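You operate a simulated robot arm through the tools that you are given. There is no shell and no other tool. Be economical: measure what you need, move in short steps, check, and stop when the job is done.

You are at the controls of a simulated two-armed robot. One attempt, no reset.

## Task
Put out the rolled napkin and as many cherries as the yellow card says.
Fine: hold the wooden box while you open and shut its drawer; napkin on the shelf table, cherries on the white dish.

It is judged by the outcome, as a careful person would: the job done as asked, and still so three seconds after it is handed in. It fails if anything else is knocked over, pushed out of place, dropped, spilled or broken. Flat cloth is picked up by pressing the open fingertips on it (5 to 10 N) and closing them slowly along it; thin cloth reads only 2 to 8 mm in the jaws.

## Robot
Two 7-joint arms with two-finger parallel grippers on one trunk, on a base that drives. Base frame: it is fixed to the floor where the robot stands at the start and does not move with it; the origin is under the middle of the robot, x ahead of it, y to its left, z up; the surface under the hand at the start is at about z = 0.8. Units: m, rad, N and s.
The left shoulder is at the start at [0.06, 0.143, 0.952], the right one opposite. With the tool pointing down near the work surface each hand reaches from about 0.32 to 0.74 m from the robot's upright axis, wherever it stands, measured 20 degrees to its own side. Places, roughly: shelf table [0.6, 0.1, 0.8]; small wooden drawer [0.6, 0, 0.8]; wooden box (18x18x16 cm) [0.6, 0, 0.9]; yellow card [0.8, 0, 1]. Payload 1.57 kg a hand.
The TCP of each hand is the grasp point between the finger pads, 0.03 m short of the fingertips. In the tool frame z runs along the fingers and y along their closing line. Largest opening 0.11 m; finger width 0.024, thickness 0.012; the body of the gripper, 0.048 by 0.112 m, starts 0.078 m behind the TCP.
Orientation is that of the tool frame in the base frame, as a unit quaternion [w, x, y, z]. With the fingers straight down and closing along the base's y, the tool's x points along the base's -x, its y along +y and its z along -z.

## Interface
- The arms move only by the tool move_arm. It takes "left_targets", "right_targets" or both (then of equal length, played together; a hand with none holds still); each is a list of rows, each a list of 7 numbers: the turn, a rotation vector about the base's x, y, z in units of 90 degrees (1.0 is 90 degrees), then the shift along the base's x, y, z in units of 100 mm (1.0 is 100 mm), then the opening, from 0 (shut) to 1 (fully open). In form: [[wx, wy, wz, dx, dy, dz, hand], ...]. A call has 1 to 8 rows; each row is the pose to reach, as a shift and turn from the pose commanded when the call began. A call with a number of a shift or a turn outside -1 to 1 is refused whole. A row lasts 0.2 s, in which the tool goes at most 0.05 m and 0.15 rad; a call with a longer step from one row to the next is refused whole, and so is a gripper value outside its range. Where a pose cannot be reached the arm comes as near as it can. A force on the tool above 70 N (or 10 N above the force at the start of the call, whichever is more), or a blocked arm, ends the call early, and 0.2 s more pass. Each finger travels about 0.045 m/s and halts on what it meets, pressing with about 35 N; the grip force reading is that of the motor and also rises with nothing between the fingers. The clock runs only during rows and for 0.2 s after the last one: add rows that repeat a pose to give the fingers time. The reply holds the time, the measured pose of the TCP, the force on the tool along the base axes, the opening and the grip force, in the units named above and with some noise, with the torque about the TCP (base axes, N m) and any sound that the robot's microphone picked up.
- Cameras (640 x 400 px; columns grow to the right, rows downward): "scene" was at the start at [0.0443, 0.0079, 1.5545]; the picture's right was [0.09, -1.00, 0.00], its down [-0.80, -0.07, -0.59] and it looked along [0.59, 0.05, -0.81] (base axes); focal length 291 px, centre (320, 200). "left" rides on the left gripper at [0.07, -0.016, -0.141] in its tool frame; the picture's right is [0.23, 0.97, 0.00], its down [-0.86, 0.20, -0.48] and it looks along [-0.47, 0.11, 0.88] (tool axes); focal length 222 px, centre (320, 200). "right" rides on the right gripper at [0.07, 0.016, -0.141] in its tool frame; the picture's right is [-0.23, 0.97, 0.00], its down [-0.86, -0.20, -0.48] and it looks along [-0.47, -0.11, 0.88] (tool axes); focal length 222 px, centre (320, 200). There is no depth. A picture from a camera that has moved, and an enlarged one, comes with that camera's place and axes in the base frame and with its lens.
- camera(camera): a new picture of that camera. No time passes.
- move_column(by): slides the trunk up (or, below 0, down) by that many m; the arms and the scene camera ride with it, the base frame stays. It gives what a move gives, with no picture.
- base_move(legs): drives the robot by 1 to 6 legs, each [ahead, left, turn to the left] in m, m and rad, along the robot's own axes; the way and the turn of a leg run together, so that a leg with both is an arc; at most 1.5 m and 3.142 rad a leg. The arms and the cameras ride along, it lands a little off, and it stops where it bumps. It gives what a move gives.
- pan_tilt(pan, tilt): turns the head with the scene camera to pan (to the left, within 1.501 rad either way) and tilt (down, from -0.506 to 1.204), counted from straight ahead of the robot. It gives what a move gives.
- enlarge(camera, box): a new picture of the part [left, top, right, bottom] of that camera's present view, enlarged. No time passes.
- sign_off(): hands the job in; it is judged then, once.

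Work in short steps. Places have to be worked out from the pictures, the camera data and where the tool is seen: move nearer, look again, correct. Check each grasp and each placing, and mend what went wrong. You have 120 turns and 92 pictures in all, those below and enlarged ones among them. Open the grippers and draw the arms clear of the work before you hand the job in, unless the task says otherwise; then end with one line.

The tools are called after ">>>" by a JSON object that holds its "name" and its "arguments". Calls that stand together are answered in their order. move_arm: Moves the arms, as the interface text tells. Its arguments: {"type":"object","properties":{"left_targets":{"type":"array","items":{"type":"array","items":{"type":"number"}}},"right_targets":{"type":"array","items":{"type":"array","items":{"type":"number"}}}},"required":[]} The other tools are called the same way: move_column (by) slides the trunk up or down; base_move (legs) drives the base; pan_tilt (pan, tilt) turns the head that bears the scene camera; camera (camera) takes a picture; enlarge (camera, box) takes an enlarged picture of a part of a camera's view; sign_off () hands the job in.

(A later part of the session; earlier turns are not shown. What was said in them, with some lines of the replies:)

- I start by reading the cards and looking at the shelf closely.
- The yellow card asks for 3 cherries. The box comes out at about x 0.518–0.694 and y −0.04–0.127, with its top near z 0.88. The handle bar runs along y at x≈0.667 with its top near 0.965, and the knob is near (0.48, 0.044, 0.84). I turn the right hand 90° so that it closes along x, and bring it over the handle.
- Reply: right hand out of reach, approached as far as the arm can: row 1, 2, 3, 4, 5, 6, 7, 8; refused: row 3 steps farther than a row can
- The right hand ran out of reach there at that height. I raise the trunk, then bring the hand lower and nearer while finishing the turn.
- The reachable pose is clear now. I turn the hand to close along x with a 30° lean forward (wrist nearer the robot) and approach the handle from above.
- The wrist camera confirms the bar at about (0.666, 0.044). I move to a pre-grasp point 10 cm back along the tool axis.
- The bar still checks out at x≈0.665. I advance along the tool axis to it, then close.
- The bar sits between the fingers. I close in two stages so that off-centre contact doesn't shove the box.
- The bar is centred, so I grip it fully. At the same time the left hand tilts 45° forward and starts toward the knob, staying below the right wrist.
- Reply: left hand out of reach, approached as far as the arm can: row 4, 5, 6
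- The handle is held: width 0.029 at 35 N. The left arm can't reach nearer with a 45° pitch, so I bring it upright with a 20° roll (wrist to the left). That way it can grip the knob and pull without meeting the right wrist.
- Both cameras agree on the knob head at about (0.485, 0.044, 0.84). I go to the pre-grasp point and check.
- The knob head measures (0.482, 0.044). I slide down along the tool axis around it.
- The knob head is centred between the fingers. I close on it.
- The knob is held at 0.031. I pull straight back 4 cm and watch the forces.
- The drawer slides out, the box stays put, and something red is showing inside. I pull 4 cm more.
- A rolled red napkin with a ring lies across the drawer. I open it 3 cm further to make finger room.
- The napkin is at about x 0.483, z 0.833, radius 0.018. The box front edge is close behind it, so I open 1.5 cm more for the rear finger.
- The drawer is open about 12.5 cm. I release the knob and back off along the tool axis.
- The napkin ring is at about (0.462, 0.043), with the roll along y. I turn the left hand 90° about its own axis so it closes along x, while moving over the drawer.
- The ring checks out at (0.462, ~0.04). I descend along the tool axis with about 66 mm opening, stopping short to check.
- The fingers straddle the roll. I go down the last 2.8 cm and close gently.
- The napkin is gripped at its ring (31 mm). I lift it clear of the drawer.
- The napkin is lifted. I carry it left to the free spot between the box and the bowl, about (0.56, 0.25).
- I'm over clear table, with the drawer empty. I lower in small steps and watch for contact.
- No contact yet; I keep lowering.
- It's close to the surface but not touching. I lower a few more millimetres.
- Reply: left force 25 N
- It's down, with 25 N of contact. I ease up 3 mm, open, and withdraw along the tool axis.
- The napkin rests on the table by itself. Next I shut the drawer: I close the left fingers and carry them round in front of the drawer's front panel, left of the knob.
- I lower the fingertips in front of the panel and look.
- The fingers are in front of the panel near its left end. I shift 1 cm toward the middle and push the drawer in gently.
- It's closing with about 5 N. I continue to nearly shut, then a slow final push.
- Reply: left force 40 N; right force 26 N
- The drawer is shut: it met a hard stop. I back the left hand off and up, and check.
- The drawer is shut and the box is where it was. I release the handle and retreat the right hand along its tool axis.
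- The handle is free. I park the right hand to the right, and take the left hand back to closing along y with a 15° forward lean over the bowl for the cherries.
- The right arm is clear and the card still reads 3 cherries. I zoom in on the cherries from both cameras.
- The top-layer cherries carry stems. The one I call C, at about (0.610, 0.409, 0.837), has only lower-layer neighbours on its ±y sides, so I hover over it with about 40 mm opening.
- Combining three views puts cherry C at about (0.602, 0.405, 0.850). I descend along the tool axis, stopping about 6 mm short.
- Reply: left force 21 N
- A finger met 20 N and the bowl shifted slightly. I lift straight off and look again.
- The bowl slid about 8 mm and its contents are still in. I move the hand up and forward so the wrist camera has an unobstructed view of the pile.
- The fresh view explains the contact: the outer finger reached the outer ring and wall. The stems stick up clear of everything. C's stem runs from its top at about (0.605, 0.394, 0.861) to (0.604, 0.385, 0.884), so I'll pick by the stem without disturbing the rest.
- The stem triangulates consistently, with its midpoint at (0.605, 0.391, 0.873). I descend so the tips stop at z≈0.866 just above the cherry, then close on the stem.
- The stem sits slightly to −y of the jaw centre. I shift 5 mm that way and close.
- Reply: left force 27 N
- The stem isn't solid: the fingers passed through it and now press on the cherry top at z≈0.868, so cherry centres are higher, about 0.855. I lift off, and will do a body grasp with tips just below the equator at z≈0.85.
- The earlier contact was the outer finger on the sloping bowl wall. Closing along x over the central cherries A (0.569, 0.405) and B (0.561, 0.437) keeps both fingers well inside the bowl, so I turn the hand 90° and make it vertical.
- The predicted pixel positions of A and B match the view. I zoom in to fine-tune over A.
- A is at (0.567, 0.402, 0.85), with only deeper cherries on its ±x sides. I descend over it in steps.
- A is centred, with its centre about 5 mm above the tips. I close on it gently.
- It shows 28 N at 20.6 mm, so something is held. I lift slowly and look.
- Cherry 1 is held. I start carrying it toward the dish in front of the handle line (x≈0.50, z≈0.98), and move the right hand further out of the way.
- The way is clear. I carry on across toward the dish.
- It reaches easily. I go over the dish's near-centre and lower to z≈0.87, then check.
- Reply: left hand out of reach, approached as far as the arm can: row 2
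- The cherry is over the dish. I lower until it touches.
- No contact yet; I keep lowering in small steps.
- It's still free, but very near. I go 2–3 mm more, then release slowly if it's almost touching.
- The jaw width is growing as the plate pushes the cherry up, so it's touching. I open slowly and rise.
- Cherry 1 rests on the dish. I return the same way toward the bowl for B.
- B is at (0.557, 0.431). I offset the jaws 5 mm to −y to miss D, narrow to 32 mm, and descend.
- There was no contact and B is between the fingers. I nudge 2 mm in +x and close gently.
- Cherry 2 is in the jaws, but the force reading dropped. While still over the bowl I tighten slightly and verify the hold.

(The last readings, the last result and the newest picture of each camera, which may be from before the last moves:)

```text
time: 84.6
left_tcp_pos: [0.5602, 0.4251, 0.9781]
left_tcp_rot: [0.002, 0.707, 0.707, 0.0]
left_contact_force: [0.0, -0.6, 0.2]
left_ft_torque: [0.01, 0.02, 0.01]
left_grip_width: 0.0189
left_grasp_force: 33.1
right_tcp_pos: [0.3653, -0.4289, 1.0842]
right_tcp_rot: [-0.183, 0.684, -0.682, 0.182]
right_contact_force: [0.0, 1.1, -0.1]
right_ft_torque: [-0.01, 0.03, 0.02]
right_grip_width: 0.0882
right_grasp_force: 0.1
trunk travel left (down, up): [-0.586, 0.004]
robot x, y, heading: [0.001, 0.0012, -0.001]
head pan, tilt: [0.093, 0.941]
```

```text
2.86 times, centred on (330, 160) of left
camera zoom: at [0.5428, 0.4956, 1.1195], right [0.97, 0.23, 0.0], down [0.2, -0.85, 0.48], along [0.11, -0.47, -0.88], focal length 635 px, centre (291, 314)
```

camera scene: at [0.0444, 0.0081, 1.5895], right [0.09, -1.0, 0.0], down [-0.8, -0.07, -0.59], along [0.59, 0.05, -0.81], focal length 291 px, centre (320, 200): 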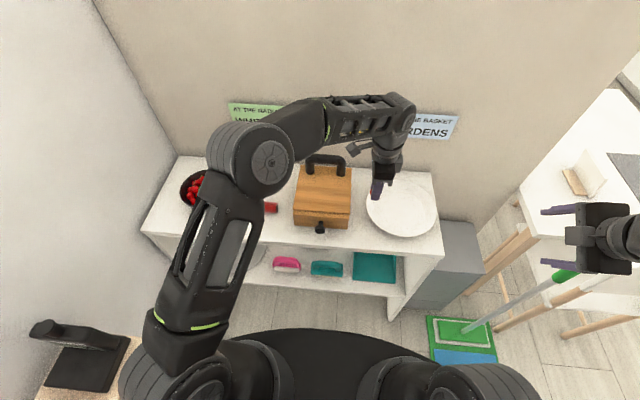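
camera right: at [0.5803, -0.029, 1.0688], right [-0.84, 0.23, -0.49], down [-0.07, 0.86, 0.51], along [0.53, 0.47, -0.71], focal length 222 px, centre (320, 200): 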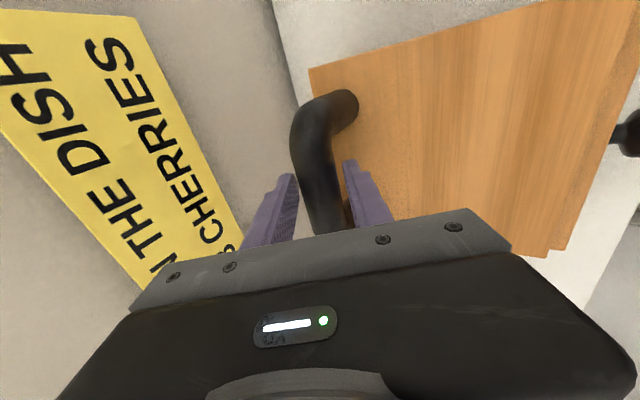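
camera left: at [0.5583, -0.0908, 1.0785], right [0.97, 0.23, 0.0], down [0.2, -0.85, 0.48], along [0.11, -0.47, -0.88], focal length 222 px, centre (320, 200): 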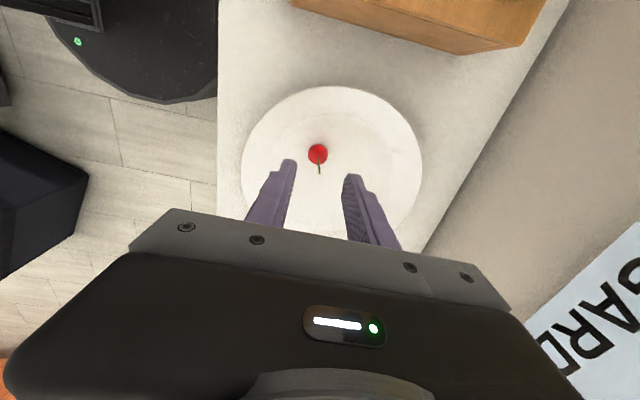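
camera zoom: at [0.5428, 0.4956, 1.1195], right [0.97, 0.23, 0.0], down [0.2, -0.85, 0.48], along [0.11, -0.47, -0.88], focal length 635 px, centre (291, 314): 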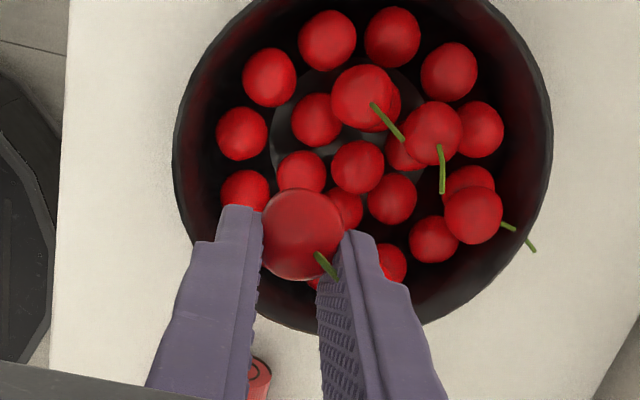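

The hold is solid: 33 N, unchanged position. I carry cherry 2 across the same way.

>>> {"name": "move_arm", "arguments": {"left_targets": [[0, 0, 0, -0.2, -0.2, 0, 0.14], [0, 0, 0, -0.35, -0.45, 0, 0.14], [0, 0, 0, -0.45, -0.7, 0, 0.14], [0, 0, 0, -0.58, -1.0, 0, 0.14]]}}

>>> {"name": "move_arm", "arguments": {"left_targets": [[0, 0, 0, 0, -0.25, 0, 0.14], [0, 0, 0, 0, -0.5, 0, 0.14], [0, 0, 0, 0, -0.75, 0, 0.14], [0, 0, 0, 0, -1.0, 0, 0.14]]}}

>>> {"name": "move_arm", "arguments": {"left_targets": [[0, 0, 0, 0, -0.25, 0, 0.14], [0, 0, 0, 0, -0.5, 0, 0.14], [0, 0, 0, 0, -0.75, 0, 0.14], [0, 0, 0, 0, -1.0, 0, 0.14]]}}

>>> {"name": "move_arm", "arguments": {"left_targets": [[0, 0, 0, 0, -0.25, 0, 0.14], [0, 0, 0, 0, -0.5, 0, 0.14], [0, 0, 0, 0, -0.75, 0, 0.14], [0, 0, 0, 0, -1.0, 0, 0.14]]}}

>>> {"name": "move_arm", "arguments": {"left_targets": [[0, 0, 0, 0.1, -0.25, 0, 0.14], [0, 0, 0, 0.2, -0.5, 0, 0.14], [0, 0, 0, 0.3, -0.75, 0, 0.14], [0, 0, 0, 0.4, -1.0, 0, 0.14]]}}

>>> {"name": "move_arm", "arguments": {"left_targets": [[0, 0, 0, 0.05, -0.3, -0.2, 0.14], [0, 0, 0, 0.15, -0.6, -0.45, 0.14], [0, 0, 0, 0.15, -0.9, -0.6, 0.14], [0, 0, 0, 0.15, -1.0, -0.8, 0.14], [0, 0, 0, 0.15, -1.0, -1.0, 0.14], [0, 0, 0, 0.15, -1.0, -1.0, 0.14]]}}

>>> {"name": "camera", "arguments": {"camera": "left"}}

```text
time: 85.6
left_tcp_pos: [0.501, 0.325, 0.9781]
left_tcp_rot: [0.002, 0.707, 0.707, 0.0]
left_contact_force: [0.0, 0.0, -1.0]
left_ft_torque: [0.02, 0.0, 0.01]
left_grip_width: 0.0182
left_grasp_force: 32.6
right_tcp_pos: [0.3631, -0.4288, 1.083]
right_tcp_rot: [-0.183, 0.684, -0.683, 0.181]
right_contact_force: [0.5, 0.5, -0.7]
right_ft_torque: [0.04, -0.02, 0.0]
right_grip_width: 0.088
right_grasp_force: 0.1
trunk travel left (down, up): [-0.586, 0.004]
robot x, y, heading: [-0.002, -0.0013, 0.007]
head pan, tilt: [0.093, 0.941]
```

```text
time: 86.6
left_tcp_pos: [0.5006, 0.2242, 0.978]
left_tcp_rot: [0.001, 0.708, 0.706, 0.0]
left_contact_force: [-0.3, -0.1, -0.3]
left_ft_torque: [0.02, 0.02, 0.01]
left_grip_width: 0.0181
left_grasp_force: 32.7
right_tcp_pos: [0.3646, -0.43, 1.084]
right_tcp_rot: [-0.183, 0.683, -0.683, 0.182]
right_contact_force: [-0.4, -0.2, -0.4]
right_ft_torque: [0.0, 0.01, 0.02]
right_grip_width: 0.0879
right_grasp_force: 0.0
trunk travel left (down, up): [-0.586, 0.004]
robot x, y, heading: [0.0066, -0.0036, -0.001]
head pan, tilt: [0.093, 0.941]
```

```text
time: 87.6
left_tcp_pos: [0.5019, 0.1257, 0.9778]
left_tcp_rot: [0.0, 0.707, 0.707, 0.0]
left_contact_force: [-0.6, 1.4, -0.1]
left_ft_torque: [0.02, -0.01, 0.02]
left_grip_width: 0.0183
left_grasp_force: 32.8
right_tcp_pos: [0.3658, -0.4294, 1.0829]
right_tcp_rot: [-0.183, 0.684, -0.682, 0.182]
right_contact_force: [0.2, 0.2, 0.5]
right_ft_torque: [-0.01, 0.0, -0.01]
right_grip_width: 0.0883
right_grasp_force: 0.1
trunk travel left (down, up): [-0.586, 0.004]
robot x, y, heading: [-0.002, -0.0035, -0.001]
head pan, tilt: [0.093, 0.941]
```

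```text
time: 88.6
left_tcp_pos: [0.5018, 0.0254, 0.9777]
left_tcp_rot: [0.0, 0.707, 0.707, 0.0]
left_contact_force: [0.0, -0.5, -0.6]
left_ft_torque: [0.01, -0.01, -0.02]
left_grip_width: 0.0182
left_grasp_force: 32.6
right_tcp_pos: [0.3645, -0.4306, 1.0844]
right_tcp_rot: [-0.183, 0.684, -0.682, 0.182]
right_contact_force: [-1.8, -0.6, 0.6]
right_ft_torque: [0.01, -0.02, 0.02]
right_grip_width: 0.0884
right_grasp_force: 0.0
trunk travel left (down, up): [-0.586, 0.004]
robot x, y, heading: [-0.001, 0.0006, -0.003]
head pan, tilt: [0.093, 0.941]
```

```text
time: 89.6
left_tcp_pos: [0.5428, -0.0747, 0.9773]
left_tcp_rot: [0.0, 0.707, 0.707, 0.0]
left_contact_force: [0.2, 0.0, 0.5]
left_ft_torque: [0.03, 0.01, 0.02]
left_grip_width: 0.0183
left_grasp_force: 32.8
right_tcp_pos: [0.3652, -0.4287, 1.0835]
right_tcp_rot: [-0.183, 0.683, -0.683, 0.182]
right_contact_force: [0.0, -0.5, 0.1]
right_ft_torque: [0.0, 0.01, -0.01]
right_grip_width: 0.0882
right_grasp_force: 0.2
trunk travel left (down, up): [-0.586, 0.004]
robot x, y, heading: [-0.0019, 0.0012, 0.004]
head pan, tilt: [0.093, 0.941]
```

```text
time: 91.0
left_tcp_pos: [0.5565, -0.1732, 0.8776]
left_tcp_rot: [0.001, 0.707, 0.707, 0.0]
left_contact_force: [-0.8, 0.0, 0.1]
left_ft_torque: [-0.02, 0.01, -0.01]
left_grip_width: 0.0182
left_grasp_force: 32.8
right_tcp_pos: [0.3655, -0.4297, 1.0831]
right_tcp_rot: [-0.183, 0.683, -0.683, 0.183]
right_contact_force: [-0.1, -0.4, 1.5]
right_ft_torque: [-0.02, 0.02, 0.01]
right_grip_width: 0.0882
right_grasp_force: 0.1
trunk travel left (down, up): [-0.586, 0.004]
robot x, y, heading: [0.0001, -0.0009, 0.0]
head pan, tilt: [0.093, 0.941]
```

```text
16 pictures are left
camera left: at [0.5406, -0.1043, 1.0196], right [0.97, 0.23, 0.0], down [0.2, -0.85, 0.48], along [0.11, -0.47, -0.88], focal length 222 px, centre (320, 200)
```

left: 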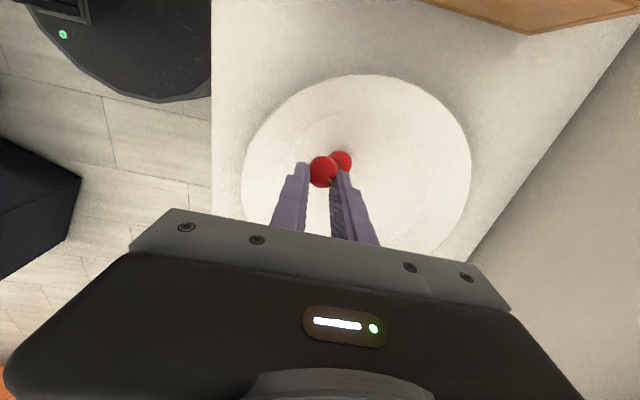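

Cherry 1 is right beneath, so I rise a little, shift 4 cm further to −y, then lower gently.

>>> {"name": "move_arm", "arguments": {"left_targets": [[0, 0, 0, 0, 0, 0.15, 0.14], [0, 0, 0, 0, -0.22, 0.15, 0.14], [0, 0, 0, 0, -0.43, 0.15, 0.14], [0, 0, 0, 0, -0.43, -0.1, 0.14], [0, 0, 0, 0, -0.43, -0.25, 0.14], [0, 0, 0, 0, -0.43, -0.28, 0.14], [0, 0, 0, 0, -0.43, -0.31, 0.14], [0, 0, 0, 0, -0.43, -0.31, 0.14]]}}

>>> {"name": "enlarge", "arguments": {"camera": "left", "box": [240, 90, 420, 230]}}

```text
time: 92.8
left_tcp_pos: [0.5555, -0.2156, 0.8473]
left_tcp_rot: [0.003, 0.707, 0.707, 0.0]
left_contact_force: [0.7, 0.0, -0.5]
left_ft_torque: [0.01, -0.03, -0.01]
left_grip_width: 0.0184
left_grasp_force: 32.9
right_tcp_pos: [0.3637, -0.429, 1.0837]
right_tcp_rot: [-0.183, 0.683, -0.683, 0.182]
right_contact_force: [0.1, 0.1, -0.8]
right_ft_torque: [-0.02, 0.02, 0.02]
right_grip_width: 0.0878
right_grasp_force: 0.0
trunk travel left (down, up): [-0.586, 0.004]
robot x, y, heading: [0.0008, 0.0006, 0.003]
head pan, tilt: [0.093, 0.941]
```

```text
2.86 times, centred on (330, 160) of left
camera zoom: at [0.5392, -0.1466, 0.9889], right [0.97, 0.23, 0.0], down [0.2, -0.85, 0.48], along [0.11, -0.47, -0.88], focal length 635 px, centre (291, 314)
```

zoom: 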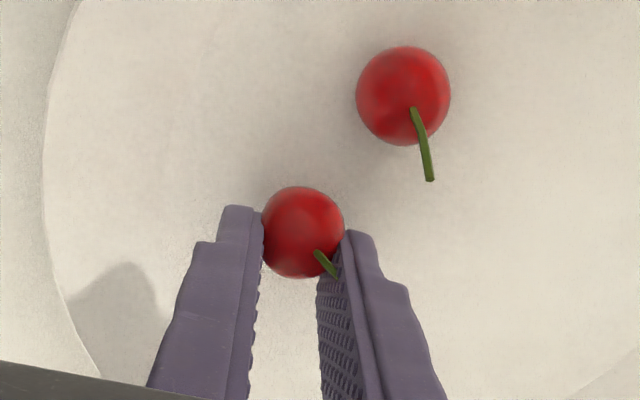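

Cherry 1 sits clear of it. I lower further in small steps.

>>> {"name": "move_arm", "arguments": {"left_targets": [[0, 0, 0, 0, 0, -0.03, 0.14], [0, 0, 0, 0, 0, -0.05, 0.14], [0, 0, 0, 0, 0, -0.07, 0.14], [0, 0, 0, 0, 0, -0.07, 0.14]]}}

```text
time: 93.8
left_tcp_pos: [0.5543, -0.2154, 0.8406]
left_tcp_rot: [0.002, 0.707, 0.707, 0.001]
left_contact_force: [0.7, -0.2, -0.4]
left_ft_torque: [0.01, 0.0, 0.01]
left_grip_width: 0.0185
left_grasp_force: 32.9
left hand out of reach, approached as far as the arm can: row 1, 2
right_tcp_pos: [0.3645, -0.4298, 1.0835]
right_tcp_rot: [-0.182, 0.684, -0.682, 0.183]
right_contact_force: [0.3, -0.5, -0.2]
right_ft_torque: [-0.02, -0.04, 0.0]
right_grip_width: 0.0881
right_grasp_force: 0.2
trunk travel left (down, up): [-0.586, 0.004]
robot x, y, heading: [0.0014, -0.0036, 0.001]
head pan, tilt: [0.093, 0.941]
```

>>> {"name": "move_arm", "arguments": {"left_targets": [[0, 0, 0, 0, 0, -0.02, 0.14], [0, 0, 0, 0, 0, -0.04, 0.14], [0, 0, 0, 0, 0, -0.04, 0.14]]}}

```text
time: 94.6
left_tcp_pos: [0.5546, -0.2149, 0.8381]
left_tcp_rot: [0.002, 0.708, 0.706, -0.001]
left_contact_force: [-0.5, -0.1, 6.9]
left_ft_torque: [0.06, 0.03, 0.02]
left_grip_width: 0.0183
left_grasp_force: 32.4
left hand out of reach, approached as far as the arm can: row 1, 2, 3
right_tcp_pos: [0.3638, -0.4294, 1.0834]
right_tcp_rot: [-0.182, 0.684, -0.682, 0.182]
right_contact_force: [0.6, -0.3, 0.2]
right_ft_torque: [0.01, 0.0, 0.01]
right_grip_width: 0.0878
right_grasp_force: 0.0
trunk travel left (down, up): [-0.586, 0.004]
robot x, y, heading: [0.001, 0.0001, 0.002]
head pan, tilt: [0.093, 0.941]
```

It's touching (7 N). I ease up 1 mm, open slowly, and rise.

>>> {"name": "move_arm", "arguments": {"left_targets": [[0, 0, 0, 0, 0, 0.01, 0.14], [0, 0, 0, 0, 0, 0.01, 0.2], [0, 0, 0, 0, 0, 0.01, 0.25], [0, 0, 0, 0, 0, 0.01, 0.3], [0, 0, 0, 0, 0, 0.01, 0.36], [0, 0, 0, 0, 0, 0.2, 0.36], [0, 0, 0, 0, 0.1, 0.6, 0.36], [0, 0, 0, 0, 0.4, 0.9, 0.36]]}}

>>> {"name": "camera", "arguments": {"camera": "left"}}

```text
time: 96.4
left_tcp_pos: [0.5544, -0.1758, 0.9263]
left_tcp_rot: [0.001, 0.707, 0.708, 0.0]
left_contact_force: [-0.7, -0.6, 0.2]
left_ft_torque: [-0.04, 0.0, 0.03]
left_grip_width: 0.0396
left_grasp_force: 0.0
right_tcp_pos: [0.3645, -0.4284, 1.0848]
right_tcp_rot: [-0.181, 0.684, -0.682, 0.183]
right_contact_force: [-0.7, 0.4, 0.6]
right_ft_torque: [-0.04, 0.01, -0.04]
right_grip_width: 0.0879
right_grasp_force: 0.1
trunk travel left (down, up): [-0.586, 0.004]
robot x, y, heading: [-0.0013, -0.0044, 0.001]
head pan, tilt: [0.093, 0.941]
```

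```text
14 pictures are left
camera left: at [0.5381, -0.1055, 1.0688], right [0.97, 0.23, 0.0], down [0.2, -0.85, 0.48], along [0.11, -0.47, -0.88], focal length 222 px, centre (320, 200)
```

left: 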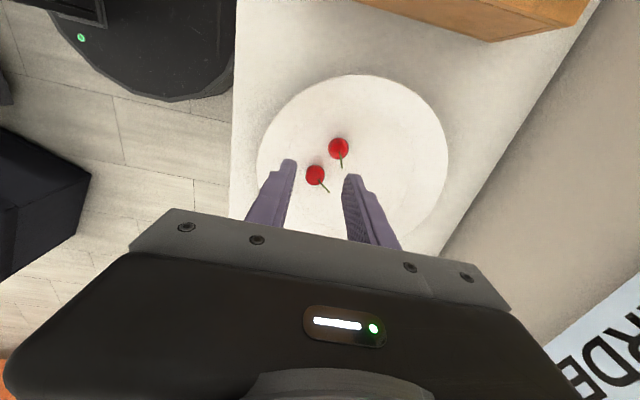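

Two cherries are on the dish. For the third I choose D (≈0.583, 0.458), closing along y because its neighbour E lies along x. I return and turn the hand +90° on the way.

>>> {"name": "move_arm", "arguments": {"left_targets": [[0, 0, 0, -0.1, 0.2, 0.25, 0.36], [0, 0, 0, -0.25, 0.4, 0.5, 0.36], [0, 0, 0, -0.45, 0.65, 0.5, 0.34], [0, 0, 0, -0.54, 1.0, 0.5, 0.34]]}}

>>> {"name": "move_arm", "arguments": {"left_targets": [[0, 0, 0, 0, 0.33, 0, 0.34], [0, 0, 0, 0, 0.67, 0, 0.34], [0, 0, 0, 0, 1.0, 0, 0.34]]}}

>>> {"name": "move_arm", "arguments": {"left_targets": [[0, 0, 0.09, 0, 0.25, 0, 0.34], [0, 0, 0.18, 0, 0.5, 0, 0.34], [0, 0, 0.27, 0, 0.75, 0, 0.34], [0, 0, 0.36, 0, 1.0, 0, 0.34]]}}

>>> {"name": "move_arm", "arguments": {"left_targets": [[0, 0, 0.09, 0, 0.25, 0, 0.34], [0, 0, 0.18, 0, 0.5, 0, 0.34], [0, 0, 0.27, 0, 0.75, 0, 0.34], [0, 0, 0.36, 0, 1.0, 0, 0.34]]}}

>>> {"name": "move_arm", "arguments": {"left_targets": [[0, 0, 0.09, 0.1, 0.25, 0, 0.34], [0, 0, 0.18, 0.2, 0.5, 0, 0.34], [0, 0, 0.28, 0.3, 0.75, 0, 0.34], [0, 0, 0.28, 0.4, 1.0, 0, 0.34]]}}

>>> {"name": "move_arm", "arguments": {"left_targets": [[0, 0, 0, 0.1, 0.3, 0, 0.34], [0, 0, 0, 0.2, 0.6, 0, 0.34], [0, 0, 0, 0.3, 0.95, 0, 0.34], [0, 0, 0, 0.42, 1.0, 0, 0.34], [0, 0, 0, 0.42, 1.0, 0, 0.34]]}}

```text
time: 97.4
left_tcp_pos: [0.5006, -0.0745, 0.9757]
left_tcp_rot: [0.002, 0.707, 0.707, -0.001]
left_contact_force: [-0.2, -0.1, -0.4]
left_ft_torque: [-0.04, 0.0, 0.0]
left_grip_width: 0.0375
left_grasp_force: 0.1
right_tcp_pos: [0.3652, -0.4292, 1.0833]
right_tcp_rot: [-0.181, 0.684, -0.683, 0.184]
right_contact_force: [0.3, -0.2, -0.1]
right_ft_torque: [-0.03, 0.02, 0.0]
right_grip_width: 0.0881
right_grasp_force: 0.0
trunk travel left (down, up): [-0.586, 0.004]
robot x, y, heading: [0.0004, 0.0032, 0.003]
head pan, tilt: [0.093, 0.941]
```

```text
time: 98.2
left_tcp_pos: [0.4997, 0.0261, 0.9755]
left_tcp_rot: [0.002, 0.708, 0.706, -0.001]
left_contact_force: [-0.6, -0.2, -0.2]
left_ft_torque: [-0.03, 0.0, 0.0]
left_grip_width: 0.0375
left_grasp_force: 0.1
right_tcp_pos: [0.3654, -0.4282, 1.0842]
right_tcp_rot: [-0.182, 0.684, -0.682, 0.183]
right_contact_force: [-0.2, 0.1, 0.8]
right_ft_torque: [-0.03, 0.01, 0.01]
right_grip_width: 0.0882
right_grasp_force: 0.0
trunk travel left (down, up): [-0.586, 0.004]
robot x, y, heading: [-0.003, -0.0018, 0.002]
head pan, tilt: [0.093, 0.941]
```

```text
time: 99.2
left_tcp_pos: [0.5008, 0.1245, 0.9765]
left_tcp_rot: [0.0, 0.481, 0.877, 0.0]
left_contact_force: [-0.1, -0.3, -1.1]
left_ft_torque: [0.04, 0.02, -0.01]
left_grip_width: 0.0375
left_grasp_force: 0.1
right_tcp_pos: [0.3642, -0.4294, 1.0849]
right_tcp_rot: [-0.183, 0.683, -0.683, 0.182]
right_contact_force: [-0.8, -0.2, 0.2]
right_ft_torque: [0.01, 0.01, 0.0]
right_grip_width: 0.0882
right_grasp_force: 0.1
trunk travel left (down, up): [-0.586, 0.004]
robot x, y, heading: [0.0016, -0.0024, 0.004]
head pan, tilt: [0.093, 0.941]
```

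```text
time: 100.2
left_tcp_pos: [0.5007, 0.2261, 0.9749]
left_tcp_rot: [0.001, 0.218, 0.976, 0.0]
left_contact_force: [0.3, -0.4, 0.0]
left_ft_torque: [-0.01, 0.01, -0.03]
left_grip_width: 0.0372
left_grasp_force: 0.1
right_tcp_pos: [0.3641, -0.4297, 1.084]
right_tcp_rot: [-0.183, 0.683, -0.683, 0.183]
right_contact_force: [-0.6, 0.2, 0.5]
right_ft_torque: [0.02, 0.02, -0.03]
right_grip_width: 0.0881
right_grasp_force: 0.0
trunk travel left (down, up): [-0.586, 0.004]
robot x, y, heading: [0.0011, 0.0036, -0.003]
head pan, tilt: [0.093, 0.941]
```

```text
refused: row 3 steps farther than a row can; nothing moved
```

```text
time: 101.4
left_tcp_pos: [0.5424, 0.3243, 0.9761]
left_tcp_rot: [0.002, 0.218, 0.976, 0.0]
left_contact_force: [0.6, 0.4, -0.8]
left_ft_torque: [0.03, -0.04, -0.01]
left_grip_width: 0.0375
left_grasp_force: 0.1
right_tcp_pos: [0.3645, -0.4293, 1.0839]
right_tcp_rot: [-0.182, 0.684, -0.683, 0.183]
right_contact_force: [-0.8, 0.1, 0.3]
right_ft_torque: [0.03, 0.0, -0.03]
right_grip_width: 0.0877
right_grasp_force: 0.0
trunk travel left (down, up): [-0.586, 0.004]
robot x, y, heading: [0.0014, -0.0022, -0.001]
head pan, tilt: [0.093, 0.941]
```

One call was refused (one rotation step was too big), so I finish the turn and travel to hover over D at z≈0.976.

>>> {"name": "move_arm", "arguments": {"left_targets": [[0, 0, 0.07, 0.1, 0.25, 0, 0.34], [0, 0, 0.14, 0.2, 0.5, 0, 0.34], [0, 0, 0.21, 0.3, 0.75, 0, 0.34], [0, 0, 0.28, 0.41, 1.0, 0, 0.34]]}}

>>> {"name": "move_arm", "arguments": {"left_targets": [[0, 0, 0, 0, 0.17, 0, 0.34], [0, 0, 0, 0, 0.34, 0, 0.34], [0, 0, 0, 0, 0.34, 0, 0.34]]}}

>>> {"name": "enlarge", "arguments": {"camera": "left", "box": [230, 60, 410, 200]}}

```text
time: 102.4
left_tcp_pos: [0.5848, 0.4258, 0.9755]
left_tcp_rot: [0.001, -0.002, 1.0, -0.001]
left_contact_force: [-0.2, -0.3, -1.3]
left_ft_torque: [0.01, 0.03, -0.01]
left_grip_width: 0.0376
left_grasp_force: 0.1
right_tcp_pos: [0.3638, -0.4288, 1.0835]
right_tcp_rot: [-0.182, 0.684, -0.682, 0.183]
right_contact_force: [-0.5, 0.5, -0.1]
right_ft_torque: [0.02, 0.0, -0.02]
right_grip_width: 0.0878
right_grasp_force: 0.0
trunk travel left (down, up): [-0.586, 0.004]
robot x, y, heading: [0.0019, -0.0042, -0.001]
head pan, tilt: [0.093, 0.941]
```

```text
time: 103.2
left_tcp_pos: [0.584, 0.4583, 0.9759]
left_tcp_rot: [0.001, 0.001, 1.0, 0.0]
left_contact_force: [0.7, 0.1, 0.1]
left_ft_torque: [-0.01, -0.02, -0.01]
left_grip_width: 0.0376
left_grasp_force: 0.1
right_tcp_pos: [0.3637, -0.4289, 1.0846]
right_tcp_rot: [-0.183, 0.683, -0.683, 0.182]
right_contact_force: [0.2, -0.2, 0.0]
right_ft_torque: [0.01, 0.03, 0.0]
right_grip_width: 0.0883
right_grasp_force: 0.0
trunk travel left (down, up): [-0.586, 0.004]
robot x, y, heading: [-0.0025, 0.0012, -0.0]
head pan, tilt: [0.093, 0.941]
```

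```text
2.86 times, centred on (320, 130) of left
camera zoom: at [0.5143, 0.4424, 1.1177], right [-0.23, 0.97, 0.0], down [0.85, 0.2, 0.48], along [0.47, 0.11, -0.88], focal length 635 px, centre (320, 400)
```

zoom: 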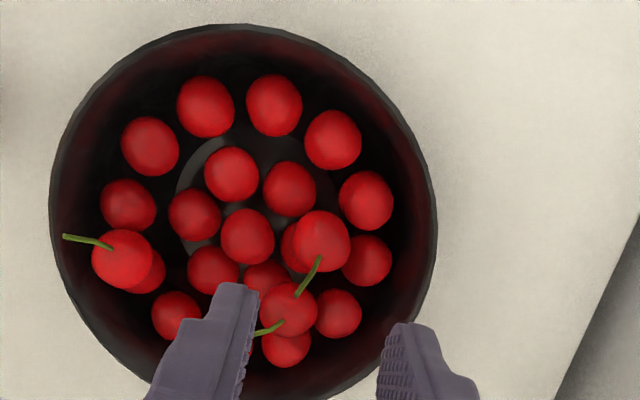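

D is at (0.5825, 0.459), with only deep cherries on its ±y sides. I descend with 33 mm opening.

>>> {"name": "move_arm", "arguments": {"left_targets": [[0, 0, 0, -0.015, 0.01, -0.35, 0.31], [0, 0, 0, -0.015, 0.01, -0.7, 0.31], [0, 0, 0, -0.015, 0.01, -0.87, 0.31], [0, 0, 0, -0.015, 0.01, -0.93, 0.31], [0, 0, 0, -0.015, 0.01, -0.985, 0.31], [0, 0, 0, -0.015, 0.01, -0.985, 0.31]]}}

>>> {"name": "enlarge", "arguments": {"camera": "left", "box": [230, 90, 410, 230]}}

```text
time: 104.6
left_tcp_pos: [0.5822, 0.4591, 0.8776]
left_tcp_rot: [0.001, 0.0, 1.0, 0.0]
left_contact_force: [0.7, -0.2, 0.8]
left_ft_torque: [-0.02, -0.01, -0.02]
left_grip_width: 0.0336
left_grasp_force: 0.2
right_tcp_pos: [0.3645, -0.4292, 1.0822]
right_tcp_rot: [-0.182, 0.684, -0.682, 0.182]
right_contact_force: [1.1, 0.2, 0.7]
right_ft_torque: [0.01, -0.01, 0.02]
right_grip_width: 0.0882
right_grasp_force: 0.1
trunk travel left (down, up): [-0.586, 0.004]
robot x, y, heading: [-0.0004, 0.0034, 0.001]
head pan, tilt: [0.093, 0.941]
```

```text
2.86 times, centred on (320, 160) of left
camera zoom: at [0.513, 0.443, 1.0191], right [-0.23, 0.97, 0.0], down [0.85, 0.2, 0.48], along [0.47, 0.11, -0.88], focal length 635 px, centre (320, 314)
```

zoom: 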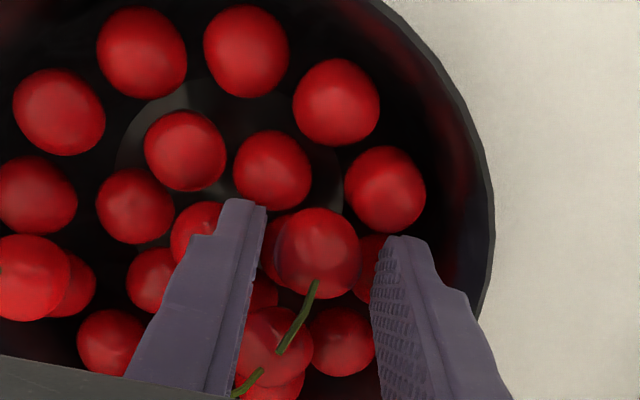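

D is centred and nothing is being touched. I close gently and lift.

>>> {"name": "move_arm", "arguments": {"left_targets": [[0, 0, 0, 0, 0, 0, 0.25], [0, 0, 0, 0, 0, 0, 0.2], [0, 0, 0, 0, 0, 0, 0.16], [0, 0, 0, 0, 0, 0, 0.15], [0, 0, 0, 0, 0, 0, 0.15], [0, 0, 0, 0, 0, 0.15, 0.15], [0, 0, 0, 0, 0, 0.4, 0.15], [0, 0, 0, 0, 0, 0.8, 0.15]]}}

>>> {"name": "move_arm", "arguments": {"left_targets": [[0, 0, 0, 0, 0, 0.18, 0.14], [0, 0, 0, 0, 0, 0.18, 0.14], [0, 0, 0, 0, 0, 0.18, 0.14]]}}

>>> {"name": "enlarge", "arguments": {"camera": "left", "box": [230, 90, 410, 230]}}

```text
time: 106.4
left_tcp_pos: [0.5822, 0.4591, 0.9576]
left_tcp_rot: [0.001, 0.0, 1.0, 0.001]
left_contact_force: [1.1, -0.4, -0.3]
left_ft_torque: [0.01, 0.02, -0.01]
left_grip_width: 0.0186
left_grasp_force: 32.9
right_tcp_pos: [0.3638, -0.4295, 1.0831]
right_tcp_rot: [-0.183, 0.684, -0.683, 0.182]
right_contact_force: [-0.3, -0.2, -0.7]
right_ft_torque: [0.01, 0.0, -0.02]
right_grip_width: 0.0878
right_grasp_force: 0.1
trunk travel left (down, up): [-0.586, 0.004]
robot x, y, heading: [0.0004, 0.0012, -0.003]
head pan, tilt: [0.093, 0.941]
```

```text
time: 107.2
left_tcp_pos: [0.5818, 0.458, 0.9754]
left_tcp_rot: [0.001, 0.0, 1.0, 0.001]
left_contact_force: [0.3, -0.6, 0.3]
left_ft_torque: [0.0, 0.02, 0.02]
left_grip_width: 0.0186
left_grasp_force: 32.9
right_tcp_pos: [0.3651, -0.4298, 1.0831]
right_tcp_rot: [-0.182, 0.684, -0.682, 0.182]
right_contact_force: [0.6, -0.2, 0.2]
right_ft_torque: [-0.03, 0.01, 0.0]
right_grip_width: 0.0881
right_grasp_force: 0.0
trunk travel left (down, up): [-0.586, 0.004]
robot x, y, heading: [0.0018, 0.0018, 0.001]
head pan, tilt: [0.093, 0.941]
```

```text
2.86 times, centred on (320, 160) of left
camera zoom: at [0.5127, 0.4428, 1.1176], right [-0.23, 0.97, 0.0], down [0.85, 0.2, 0.48], along [0.47, 0.11, -0.88], focal length 635 px, centre (320, 314)
```

zoom: 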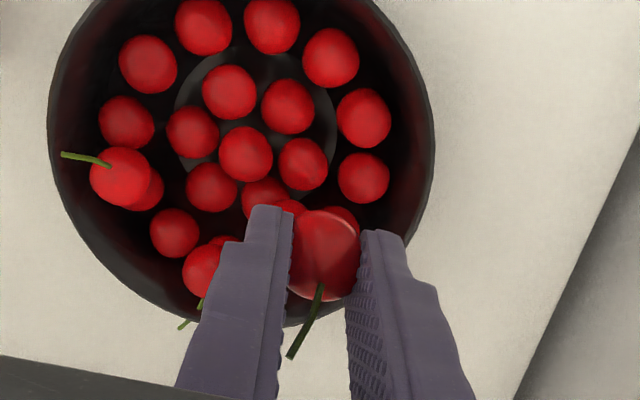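

Exactly one cherry is held, at 33 N. I carry it across, adding a 15° forward lean for reach, toward a clear spot on the dish near (0.605, −0.19).

>>> {"name": "move_arm", "arguments": {"left_targets": [[0, 0, 0, -0.2, -0.15, 0, 0.14], [0, 0, 0, -0.4, -0.35, 0, 0.14], [0, 0, 0, -0.6, -0.6, 0, 0.14], [0, 0, 0, -0.8, -1.0, 0, 0.14]]}}

>>> {"name": "move_arm", "arguments": {"left_targets": [[0, 0, 0, 0, -0.25, 0, 0.14], [0, 0, 0, 0, -0.5, 0, 0.14], [0, 0, 0, 0, -0.75, 0, 0.14], [0, 0, 0, 0, -1.0, 0, 0.14]]}}

>>> {"name": "move_arm", "arguments": {"left_targets": [[0, 0, 0, 0, -0.25, 0, 0.14], [0, 0, 0, 0, -0.5, 0, 0.14], [0, 0, 0, 0, -0.75, 0, 0.14], [0, 0, 0, 0, -1.0, 0, 0.14]]}}

>>> {"name": "move_arm", "arguments": {"left_targets": [[0, -0.04, 0, 0, -0.25, 0, 0.14], [0, -0.08, 0, 0, -0.5, 0, 0.14], [0, -0.12, 0, 0, -0.75, 0, 0.14], [0, -0.165, 0, 0, -1.0, 0, 0.14]]}}

>>> {"name": "move_arm", "arguments": {"left_targets": [[0, 0, 0, 0, -0.25, 0, 0.14], [0, 0, 0, 0, -0.5, 0, 0.14], [0, 0, 0, 0, -0.75, 0, 0.14], [0, 0, 0, 0, -1.0, 0, 0.14]]}}

>>> {"name": "camera", "arguments": {"camera": "scene"}}

```text
time: 108.2
left_tcp_pos: [0.5023, 0.3592, 0.9747]
left_tcp_rot: [0.001, 0.0, 1.0, 0.002]
left_contact_force: [-0.5, -0.7, -0.1]
left_ft_torque: [0.02, -0.03, -0.03]
left_grip_width: 0.0183
left_grasp_force: 32.1
right_tcp_pos: [0.3647, -0.4305, 1.0835]
right_tcp_rot: [-0.183, 0.684, -0.682, 0.183]
right_contact_force: [0.2, -0.1, -0.2]
right_ft_torque: [0.02, -0.01, -0.01]
right_grip_width: 0.0877
right_grasp_force: 0.1
trunk travel left (down, up): [-0.586, 0.004]
robot x, y, heading: [-0.0023, 0.0018, -0.003]
head pan, tilt: [0.093, 0.941]
```

```text
time: 109.2
left_tcp_pos: [0.5022, 0.2595, 0.9738]
left_tcp_rot: [0.0, 0.0, 1.0, 0.001]
left_contact_force: [1.2, 0.6, -0.3]
left_ft_torque: [0.02, 0.0, 0.02]
left_grip_width: 0.0183
left_grasp_force: 32.7
right_tcp_pos: [0.3642, -0.4295, 1.0831]
right_tcp_rot: [-0.183, 0.683, -0.683, 0.183]
right_contact_force: [-0.5, -0.4, -0.7]
right_ft_torque: [-0.01, 0.01, -0.02]
right_grip_width: 0.0879
right_grasp_force: 0.0
trunk travel left (down, up): [-0.586, 0.004]
robot x, y, heading: [-0.0004, 0.0004, 0.005]
head pan, tilt: [0.093, 0.941]
```

```text
time: 110.2
left_tcp_pos: [0.5028, 0.158, 0.9762]
left_tcp_rot: [0.0, 0.0, 1.0, 0.0]
left_contact_force: [0.0, -1.2, 0.4]
left_ft_torque: [0.04, 0.01, -0.01]
left_grip_width: 0.0183
left_grasp_force: 33.1
right_tcp_pos: [0.3645, -0.4294, 1.0832]
right_tcp_rot: [-0.182, 0.684, -0.683, 0.182]
right_contact_force: [-0.3, -0.1, 0.2]
right_ft_torque: [0.01, -0.01, 0.02]
right_grip_width: 0.088
right_grasp_force: 0.1
trunk travel left (down, up): [-0.586, 0.004]
robot x, y, heading: [-0.0003, 0.0016, -0.001]
head pan, tilt: [0.093, 0.941]
```

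```text
time: 111.2
left_tcp_pos: [0.5021, 0.0595, 0.976]
left_tcp_rot: [0.131, 0.0, 0.991, 0.001]
left_contact_force: [0.1, 0.1, 0.5]
left_ft_torque: [-0.01, -0.01, -0.03]
left_grip_width: 0.0183
left_grasp_force: 33.2
right_tcp_pos: [0.3635, -0.4294, 1.0826]
right_tcp_rot: [-0.182, 0.684, -0.682, 0.182]
right_contact_force: [0.1, 0.1, 0.7]
right_ft_torque: [0.01, -0.02, 0.0]
right_grip_width: 0.0881
right_grasp_force: 0.1
trunk travel left (down, up): [-0.586, 0.004]
robot x, y, heading: [-0.0003, -0.0009, 0.002]
head pan, tilt: [0.093, 0.941]
```

```text
time: 112.2
left_tcp_pos: [0.5022, -0.0404, 0.9747]
left_tcp_rot: [0.13, -0.001, 0.991, 0.001]
left_contact_force: [0.4, 0.9, 0.1]
left_ft_torque: [0.05, -0.02, 0.03]
left_grip_width: 0.0186
left_grasp_force: 33.0
right_tcp_pos: [0.3646, -0.4308, 1.0836]
right_tcp_rot: [-0.183, 0.683, -0.682, 0.183]
right_contact_force: [-1.0, 0.1, -0.6]
right_ft_torque: [0.03, -0.04, 0.0]
right_grip_width: 0.088
right_grasp_force: 0.0
trunk travel left (down, up): [-0.586, 0.004]
robot x, y, heading: [-0.003, 0.0013, 0.002]
head pan, tilt: [0.093, 0.941]
```

```text
10 pictures are left
camera scene: at [0.0444, 0.0073, 1.5895], right [0.09, -1.0, 0.0], down [-0.8, -0.07, -0.59], along [0.59, 0.06, -0.81], focal length 291 px, centre (320, 200)
```

scene: 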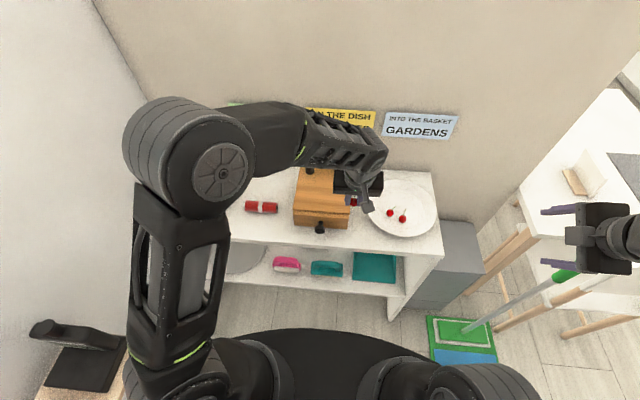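

Two cherries are visible on the dish and the third is in hand. I move over the dish's open spot while descending.

>>> {"name": "move_arm", "arguments": {"left_targets": [[0, 0, 0, 0, -0.3, 0, 0.14], [0, 0, 0, 0.1, -0.6, -0.1, 0.14], [0, 0, 0, 0.2, -0.9, -0.3, 0.14], [0, 0, 0, 0.4, -1.0, -0.5, 0.14]]}}

>>> {"name": "move_arm", "arguments": {"left_targets": [[0, 0, 0, 0.25, -0.2, -0.1, 0.14], [0, 0, 0, 0.45, -0.4, -0.2, 0.14], [0, 0, 0, 0.58, -0.5, -0.35, 0.14], [0, 0, 0, 0.58, -0.5, -0.5, 0.14], [0, 0, 0, 0.58, -0.5, -0.5, 0.14]]}}

>>> {"name": "camera", "arguments": {"camera": "left"}}

```text
time: 113.2
left_tcp_pos: [0.5424, -0.14, 0.9244]
left_tcp_rot: [0.129, -0.001, 0.992, 0.0]
left_contact_force: [0.9, -0.6, -0.4]
left_ft_torque: [-0.02, 0.01, -0.02]
left_grip_width: 0.0182
left_grasp_force: 33.2
right_tcp_pos: [0.3653, -0.4298, 1.0843]
right_tcp_rot: [-0.181, 0.684, -0.683, 0.183]
right_contact_force: [-0.4, 0.4, 0.5]
right_ft_torque: [0.02, -0.01, 0.0]
right_grip_width: 0.0881
right_grasp_force: 0.0
trunk travel left (down, up): [-0.586, 0.004]
robot x, y, heading: [0.0004, -0.0008, 0.001]
head pan, tilt: [0.093, 0.941]
```

```text
time: 114.4
left_tcp_pos: [0.6, -0.1888, 0.876]
left_tcp_rot: [0.13, 0.0, 0.992, 0.0]
left_contact_force: [1.0, 0.0, -0.2]
left_ft_torque: [0.01, 0.02, -0.01]
left_grip_width: 0.0182
left_grasp_force: 32.7
right_tcp_pos: [0.3647, -0.4301, 1.0837]
right_tcp_rot: [-0.183, 0.684, -0.683, 0.182]
right_contact_force: [-0.2, -0.1, 0.3]
right_ft_torque: [-0.02, 0.04, -0.02]
right_grip_width: 0.0881
right_grasp_force: 0.1
trunk travel left (down, up): [-0.586, 0.004]
robot x, y, heading: [-0.0022, 0.0015, -0.003]
head pan, tilt: [0.093, 0.941]
```

```text
9 pictures are left
camera left: at [0.497, -0.2067, 0.9944], right [-0.22, 0.97, -0.06], down [0.7, 0.2, 0.68], along [0.68, 0.11, -0.73], focal length 222 px, centre (320, 200)
```

left: 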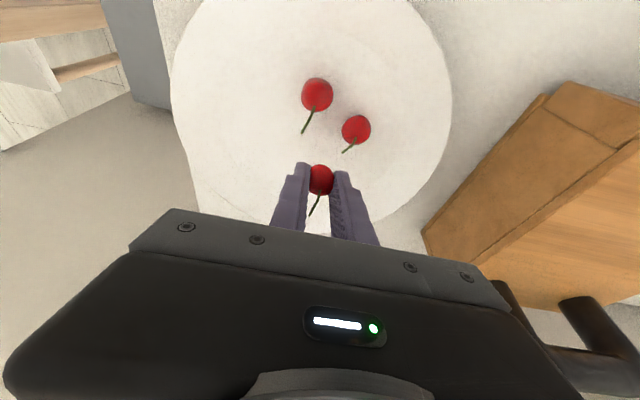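

The spot is clear of the other two. I lower straight down in decreasing steps.

>>> {"name": "move_arm", "arguments": {"left_targets": [[0, 0, 0, 0, 0, -0.15, 0.14], [0, 0, 0, 0, 0, -0.28, 0.14], [0, 0, 0, 0, 0, -0.33, 0.14], [0, 0, 0, 0, 0, -0.36, 0.14], [0, 0, 0, 0, 0, -0.36, 0.14]]}}

```text
time: 115.6
left_tcp_pos: [0.6011, -0.1893, 0.8391]
left_tcp_rot: [0.129, 0.0, 0.992, 0.001]
left_contact_force: [-0.2, -0.1, 0.0]
left_ft_torque: [0.0, 0.0, 0.0]
left_grip_width: 0.0183
left_grasp_force: 32.7
right_tcp_pos: [0.3641, -0.4287, 1.0835]
right_tcp_rot: [-0.183, 0.684, -0.682, 0.182]
right_contact_force: [-0.5, -0.9, 1.0]
right_ft_torque: [-0.02, 0.0, -0.01]
right_grip_width: 0.088
right_grasp_force: 0.1
trunk travel left (down, up): [-0.586, 0.004]
robot x, y, heading: [-0.0005, 0.0017, -0.001]
head pan, tilt: [0.093, 0.941]
```

>>> {"name": "move_arm", "arguments": {"left_targets": [[0, 0, 0, 0, 0, -0.02, 0.14], [0, 0, 0, 0, 0, -0.035, 0.14], [0, 0, 0, 0, 0, -0.035, 0.14]]}}

```text
time: 116.4
left_tcp_pos: [0.6002, -0.1895, 0.8383]
left_tcp_rot: [0.131, 0.0, 0.991, -0.001]
left_contact_force: [-1.2, 2.3, 14.3]
left_ft_torque: [0.09, 0.08, 0.1]
left_grip_width: 0.0183
left_grasp_force: 33.0
right_tcp_pos: [0.3631, -0.429, 1.0858]
right_tcp_rot: [-0.183, 0.684, -0.682, 0.184]
right_contact_force: [-0.1, -0.4, -0.1]
right_ft_torque: [0.0, 0.0, -0.02]
right_grip_width: 0.0879
right_grasp_force: 0.1
trunk travel left (down, up): [-0.586, 0.004]
robot x, y, heading: [0.0035, -0.0006, 0.004]
head pan, tilt: [0.093, 0.941]
```

It's in contact (14 N). I ease up 2 mm, open slowly, and withdraw along the tool axis.

>>> {"name": "move_arm", "arguments": {"left_targets": [[0, 0, 0, 0, 0, 0.025, 0.14], [0, 0, 0, 0, 0, 0.025, 0.19], [0, 0, 0, 0, 0, 0.025, 0.24], [0, 0, 0, 0, 0, 0.025, 0.3], [0, 0, 0, 0, 0, 0.025, 0.36], [0, 0, 0, -0.07, 0, 0.25, 0.36], [0, 0, 0, -0.15, 0, 0.6, 0.36], [0, 0, 0, -0.3, 0.1, 0.9, 0.36]]}}

>>> {"name": "camera", "arguments": {"camera": "left"}}

```text
time: 118.2
left_tcp_pos: [0.5694, -0.1798, 0.9257]
left_tcp_rot: [0.13, -0.001, 0.992, 0.001]
left_contact_force: [-0.3, -0.3, -0.8]
left_ft_torque: [-0.02, -0.04, 0.02]
left_grip_width: 0.0394
left_grasp_force: 0.1
right_tcp_pos: [0.3628, -0.4288, 1.0842]
right_tcp_rot: [-0.182, 0.684, -0.682, 0.182]
right_contact_force: [0.3, 0.2, -1.5]
right_ft_torque: [0.0, 0.0, 0.02]
right_grip_width: 0.0882
right_grasp_force: 0.2
trunk travel left (down, up): [-0.586, 0.004]
robot x, y, heading: [0.0017, 0.0007, -0.005]
head pan, tilt: [0.093, 0.941]
```

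```text
8 pictures are left
camera left: at [0.4655, -0.1966, 1.0453], right [-0.22, 0.97, -0.06], down [0.7, 0.2, 0.68], along [0.68, 0.11, -0.73], focal length 222 px, centre (320, 200)
```

left: 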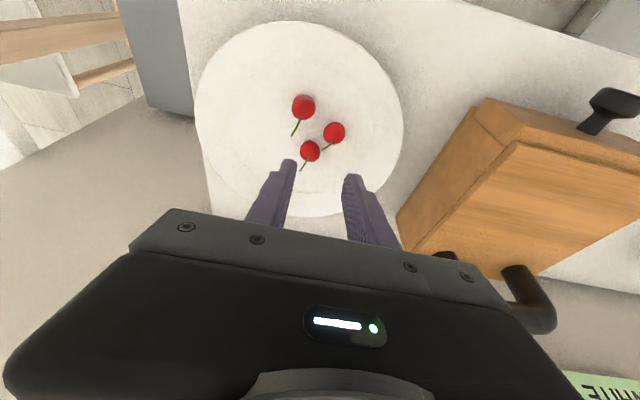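

Three cherries rest on the dish. I withdraw the left arm clear, in front of the box and then to the left.

>>> {"name": "move_arm", "arguments": {"left_targets": [[0, 0, 0, -0.3, 0.1, 0.3, 0.5], [0, 0, 0, -0.7, 0.3, 0.5, 0.6], [0, 0, 0, -1.0, 0.6, 0.6, 0.7], [0, 0, 0, -1.0, 1.0, 0.7, 0.8]]}}

>>> {"name": "move_arm", "arguments": {"left_targets": [[0, 0.04, 0, 0, 0.35, 0, 0.8], [0, 0.08, 0, 0, 0.7, 0, 0.8], [0, 0.12, 0, 0, 1.0, 0, 0.8]]}}

>>> {"name": "move_arm", "arguments": {"left_targets": [[0, 0, 0, 0, 0.35, 0, 0.8], [0, 0, 0, 0, 0.7, 0, 0.8], [0, 0, 0, 0, 1.0, 0, 0.8]]}}

>>> {"name": "move_arm", "arguments": {"left_targets": [[0, 0, 0, 0, 0.35, 0.1, 0.8], [0, 0, 0, -0.1, 0.7, 0.2, 0.8], [0, 0, 0, -0.3, 1.0, 0.3, 0.8], [0, 0, 0, -0.5, 1.0, 0.3, 0.8]]}}

>>> {"name": "camera", "arguments": {"camera": "scene"}}

```text
time: 119.2
left_tcp_pos: [0.472, -0.0787, 0.9955]
left_tcp_rot: [0.13, 0.0, 0.992, 0.0]
left_contact_force: [0.5, 0.3, 0.0]
left_ft_torque: [-0.02, 0.02, -0.01]
left_grip_width: 0.0878
left_grasp_force: 0.0
right_tcp_pos: [0.3657, -0.4287, 1.0837]
right_tcp_rot: [-0.182, 0.684, -0.682, 0.183]
right_contact_force: [0.2, -1.2, 0.9]
right_ft_torque: [-0.02, 0.02, 0.01]
right_grip_width: 0.0878
right_grasp_force: 0.1
trunk travel left (down, up): [-0.586, 0.004]
robot x, y, heading: [-0.0021, 0.0007, -0.004]
head pan, tilt: [0.093, 0.941]
```

```text
time: 120.0
left_tcp_pos: [0.4698, 0.0207, 0.9944]
left_tcp_rot: [0.036, 0.001, 0.999, 0.0]
left_contact_force: [-0.1, 0.5, 0.0]
left_ft_torque: [-0.01, -0.02, 0.03]
left_grip_width: 0.0879
left_grasp_force: 0.1
right_tcp_pos: [0.3648, -0.4288, 1.0837]
right_tcp_rot: [-0.182, 0.684, -0.682, 0.183]
right_contact_force: [-0.2, 0.7, 0.2]
right_ft_torque: [0.02, 0.02, -0.01]
right_grip_width: 0.088
right_grasp_force: 0.1
trunk travel left (down, up): [-0.586, 0.004]
robot x, y, heading: [0.0011, 0.0028, 0.002]
head pan, tilt: [0.093, 0.941]
```

```text
time: 120.8
left_tcp_pos: [0.469, 0.1199, 0.9952]
left_tcp_rot: [0.036, 0.0, 0.999, 0.0]
left_contact_force: [-0.2, 0.5, 0.0]
left_ft_torque: [-0.02, -0.01, -0.05]
left_grip_width: 0.0879
left_grasp_force: 0.0
right_tcp_pos: [0.3645, -0.4284, 1.0847]
right_tcp_rot: [-0.182, 0.684, -0.682, 0.182]
right_contact_force: [0.1, 0.5, -0.4]
right_ft_torque: [0.0, -0.03, -0.01]
right_grip_width: 0.0878
right_grasp_force: 0.0
trunk travel left (down, up): [-0.586, 0.004]
robot x, y, heading: [-0.0025, -0.0001, 0.002]
head pan, tilt: [0.093, 0.941]
```

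```text
time: 121.8
left_tcp_pos: [0.42, 0.2206, 1.0261]
left_tcp_rot: [0.036, 0.001, 0.999, 0.0]
left_contact_force: [0.1, -0.4, -0.3]
left_ft_torque: [0.02, 0.01, -0.01]
left_grip_width: 0.0881
left_grasp_force: 0.0
right_tcp_pos: [0.364, -0.4289, 1.0838]
right_tcp_rot: [-0.183, 0.684, -0.682, 0.182]
right_contact_force: [-0.4, 0.6, -0.1]
right_ft_torque: [0.05, 0.0, 0.01]
right_grip_width: 0.0879
right_grasp_force: 0.1
trunk travel left (down, up): [-0.586, 0.004]
robot x, y, heading: [0.0019, -0.0026, -0.003]
head pan, tilt: [0.093, 0.941]
```

```text
7 pictures are left
camera scene: at [0.0438, 0.0073, 1.5895], right [0.09, -1.0, 0.0], down [-0.8, -0.07, -0.59], along [0.59, 0.05, -0.81], focal length 291 px, centre (320, 200)
```

scene: 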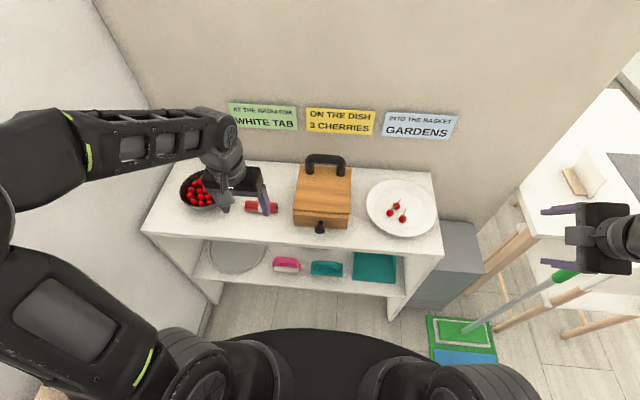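

The layout looks right. I draw the left hand a little further back and do a final close check.

>>> {"name": "move_arm", "arguments": {"left_targets": [[0, 0, 0, -0.2, 0.1, 0.1, 0.8], [0, 0, 0, -0.3, 0.1, 0.3, 0.8], [0, 0, 0, -0.3, 0.1, 0.4, 0.8], [0, 0, 0, -0.3, 0.1, 0.4, 0.8]]}}

>>> {"name": "enlarge", "arguments": {"camera": "scene", "box": [140, 140, 450, 300]}}

>>> {"name": "enlarge", "arguments": {"camera": "scene", "box": [280, 150, 450, 250]}}

```text
time: 122.8
left_tcp_pos: [0.3896, 0.2306, 1.0666]
left_tcp_rot: [0.035, 0.0, 0.999, 0.001]
left_contact_force: [-1.1, -0.9, 1.1]
left_ft_torque: [-0.02, -0.01, -0.03]
left_grip_width: 0.0881
left_grasp_force: 0.1
right_tcp_pos: [0.365, -0.4297, 1.0841]
right_tcp_rot: [-0.183, 0.684, -0.682, 0.183]
right_contact_force: [0.5, -0.1, 0.9]
right_ft_torque: [0.0, 0.01, 0.03]
right_grip_width: 0.0878
right_grasp_force: 0.1
trunk travel left (down, up): [-0.586, 0.004]
robot x, y, heading: [-0.0015, 0.0007, 0.001]
head pan, tilt: [0.093, 0.941]
```

```text
2.06 times, centred on (295, 220) of scene
camera zoom: at [0.0443, 0.0078, 1.5895], right [0.09, -1.0, 0.0], down [-0.8, -0.07, -0.59], along [0.59, 0.05, -0.81], focal length 600 px, centre (372, 159)
```

zoom: 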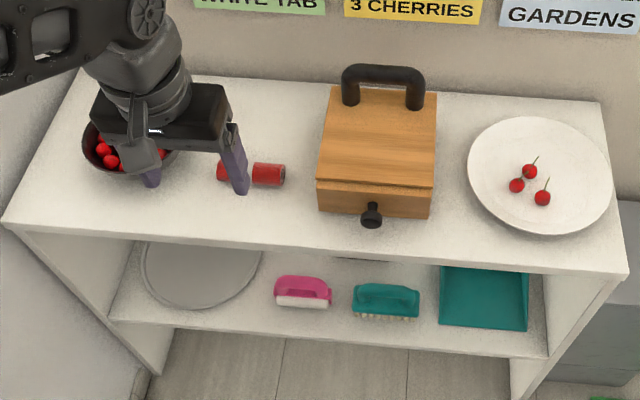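

```text
3.76 times, centred on (365, 200) of scene
camera zoom: at [0.0443, 0.0078, 1.5895], right [0.09, -1.0, 0.0], down [-0.8, -0.07, -0.59], along [0.59, 0.05, -0.81], focal length 1094 px, centre (151, 200)
```

zoom: 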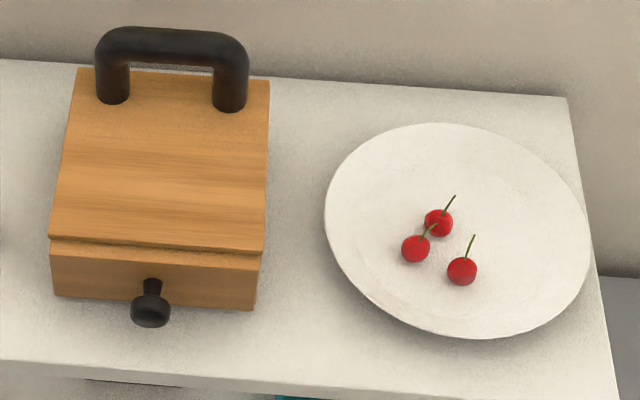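

Everything is in place: three cherries on the dish, the napkin on the table, the drawer shut, both grippers open and clear. I hand it in.

>>> {"name": "sign_off", "arguments": {}}

```text
The job is handed in.
```

The rolled napkin is on the shelf table, three cherries are on the white dish as the yellow card says, and the drawer is shut with the box held while I opened and closed it; the bowl slid about 8 mm when a finger touched its wall.
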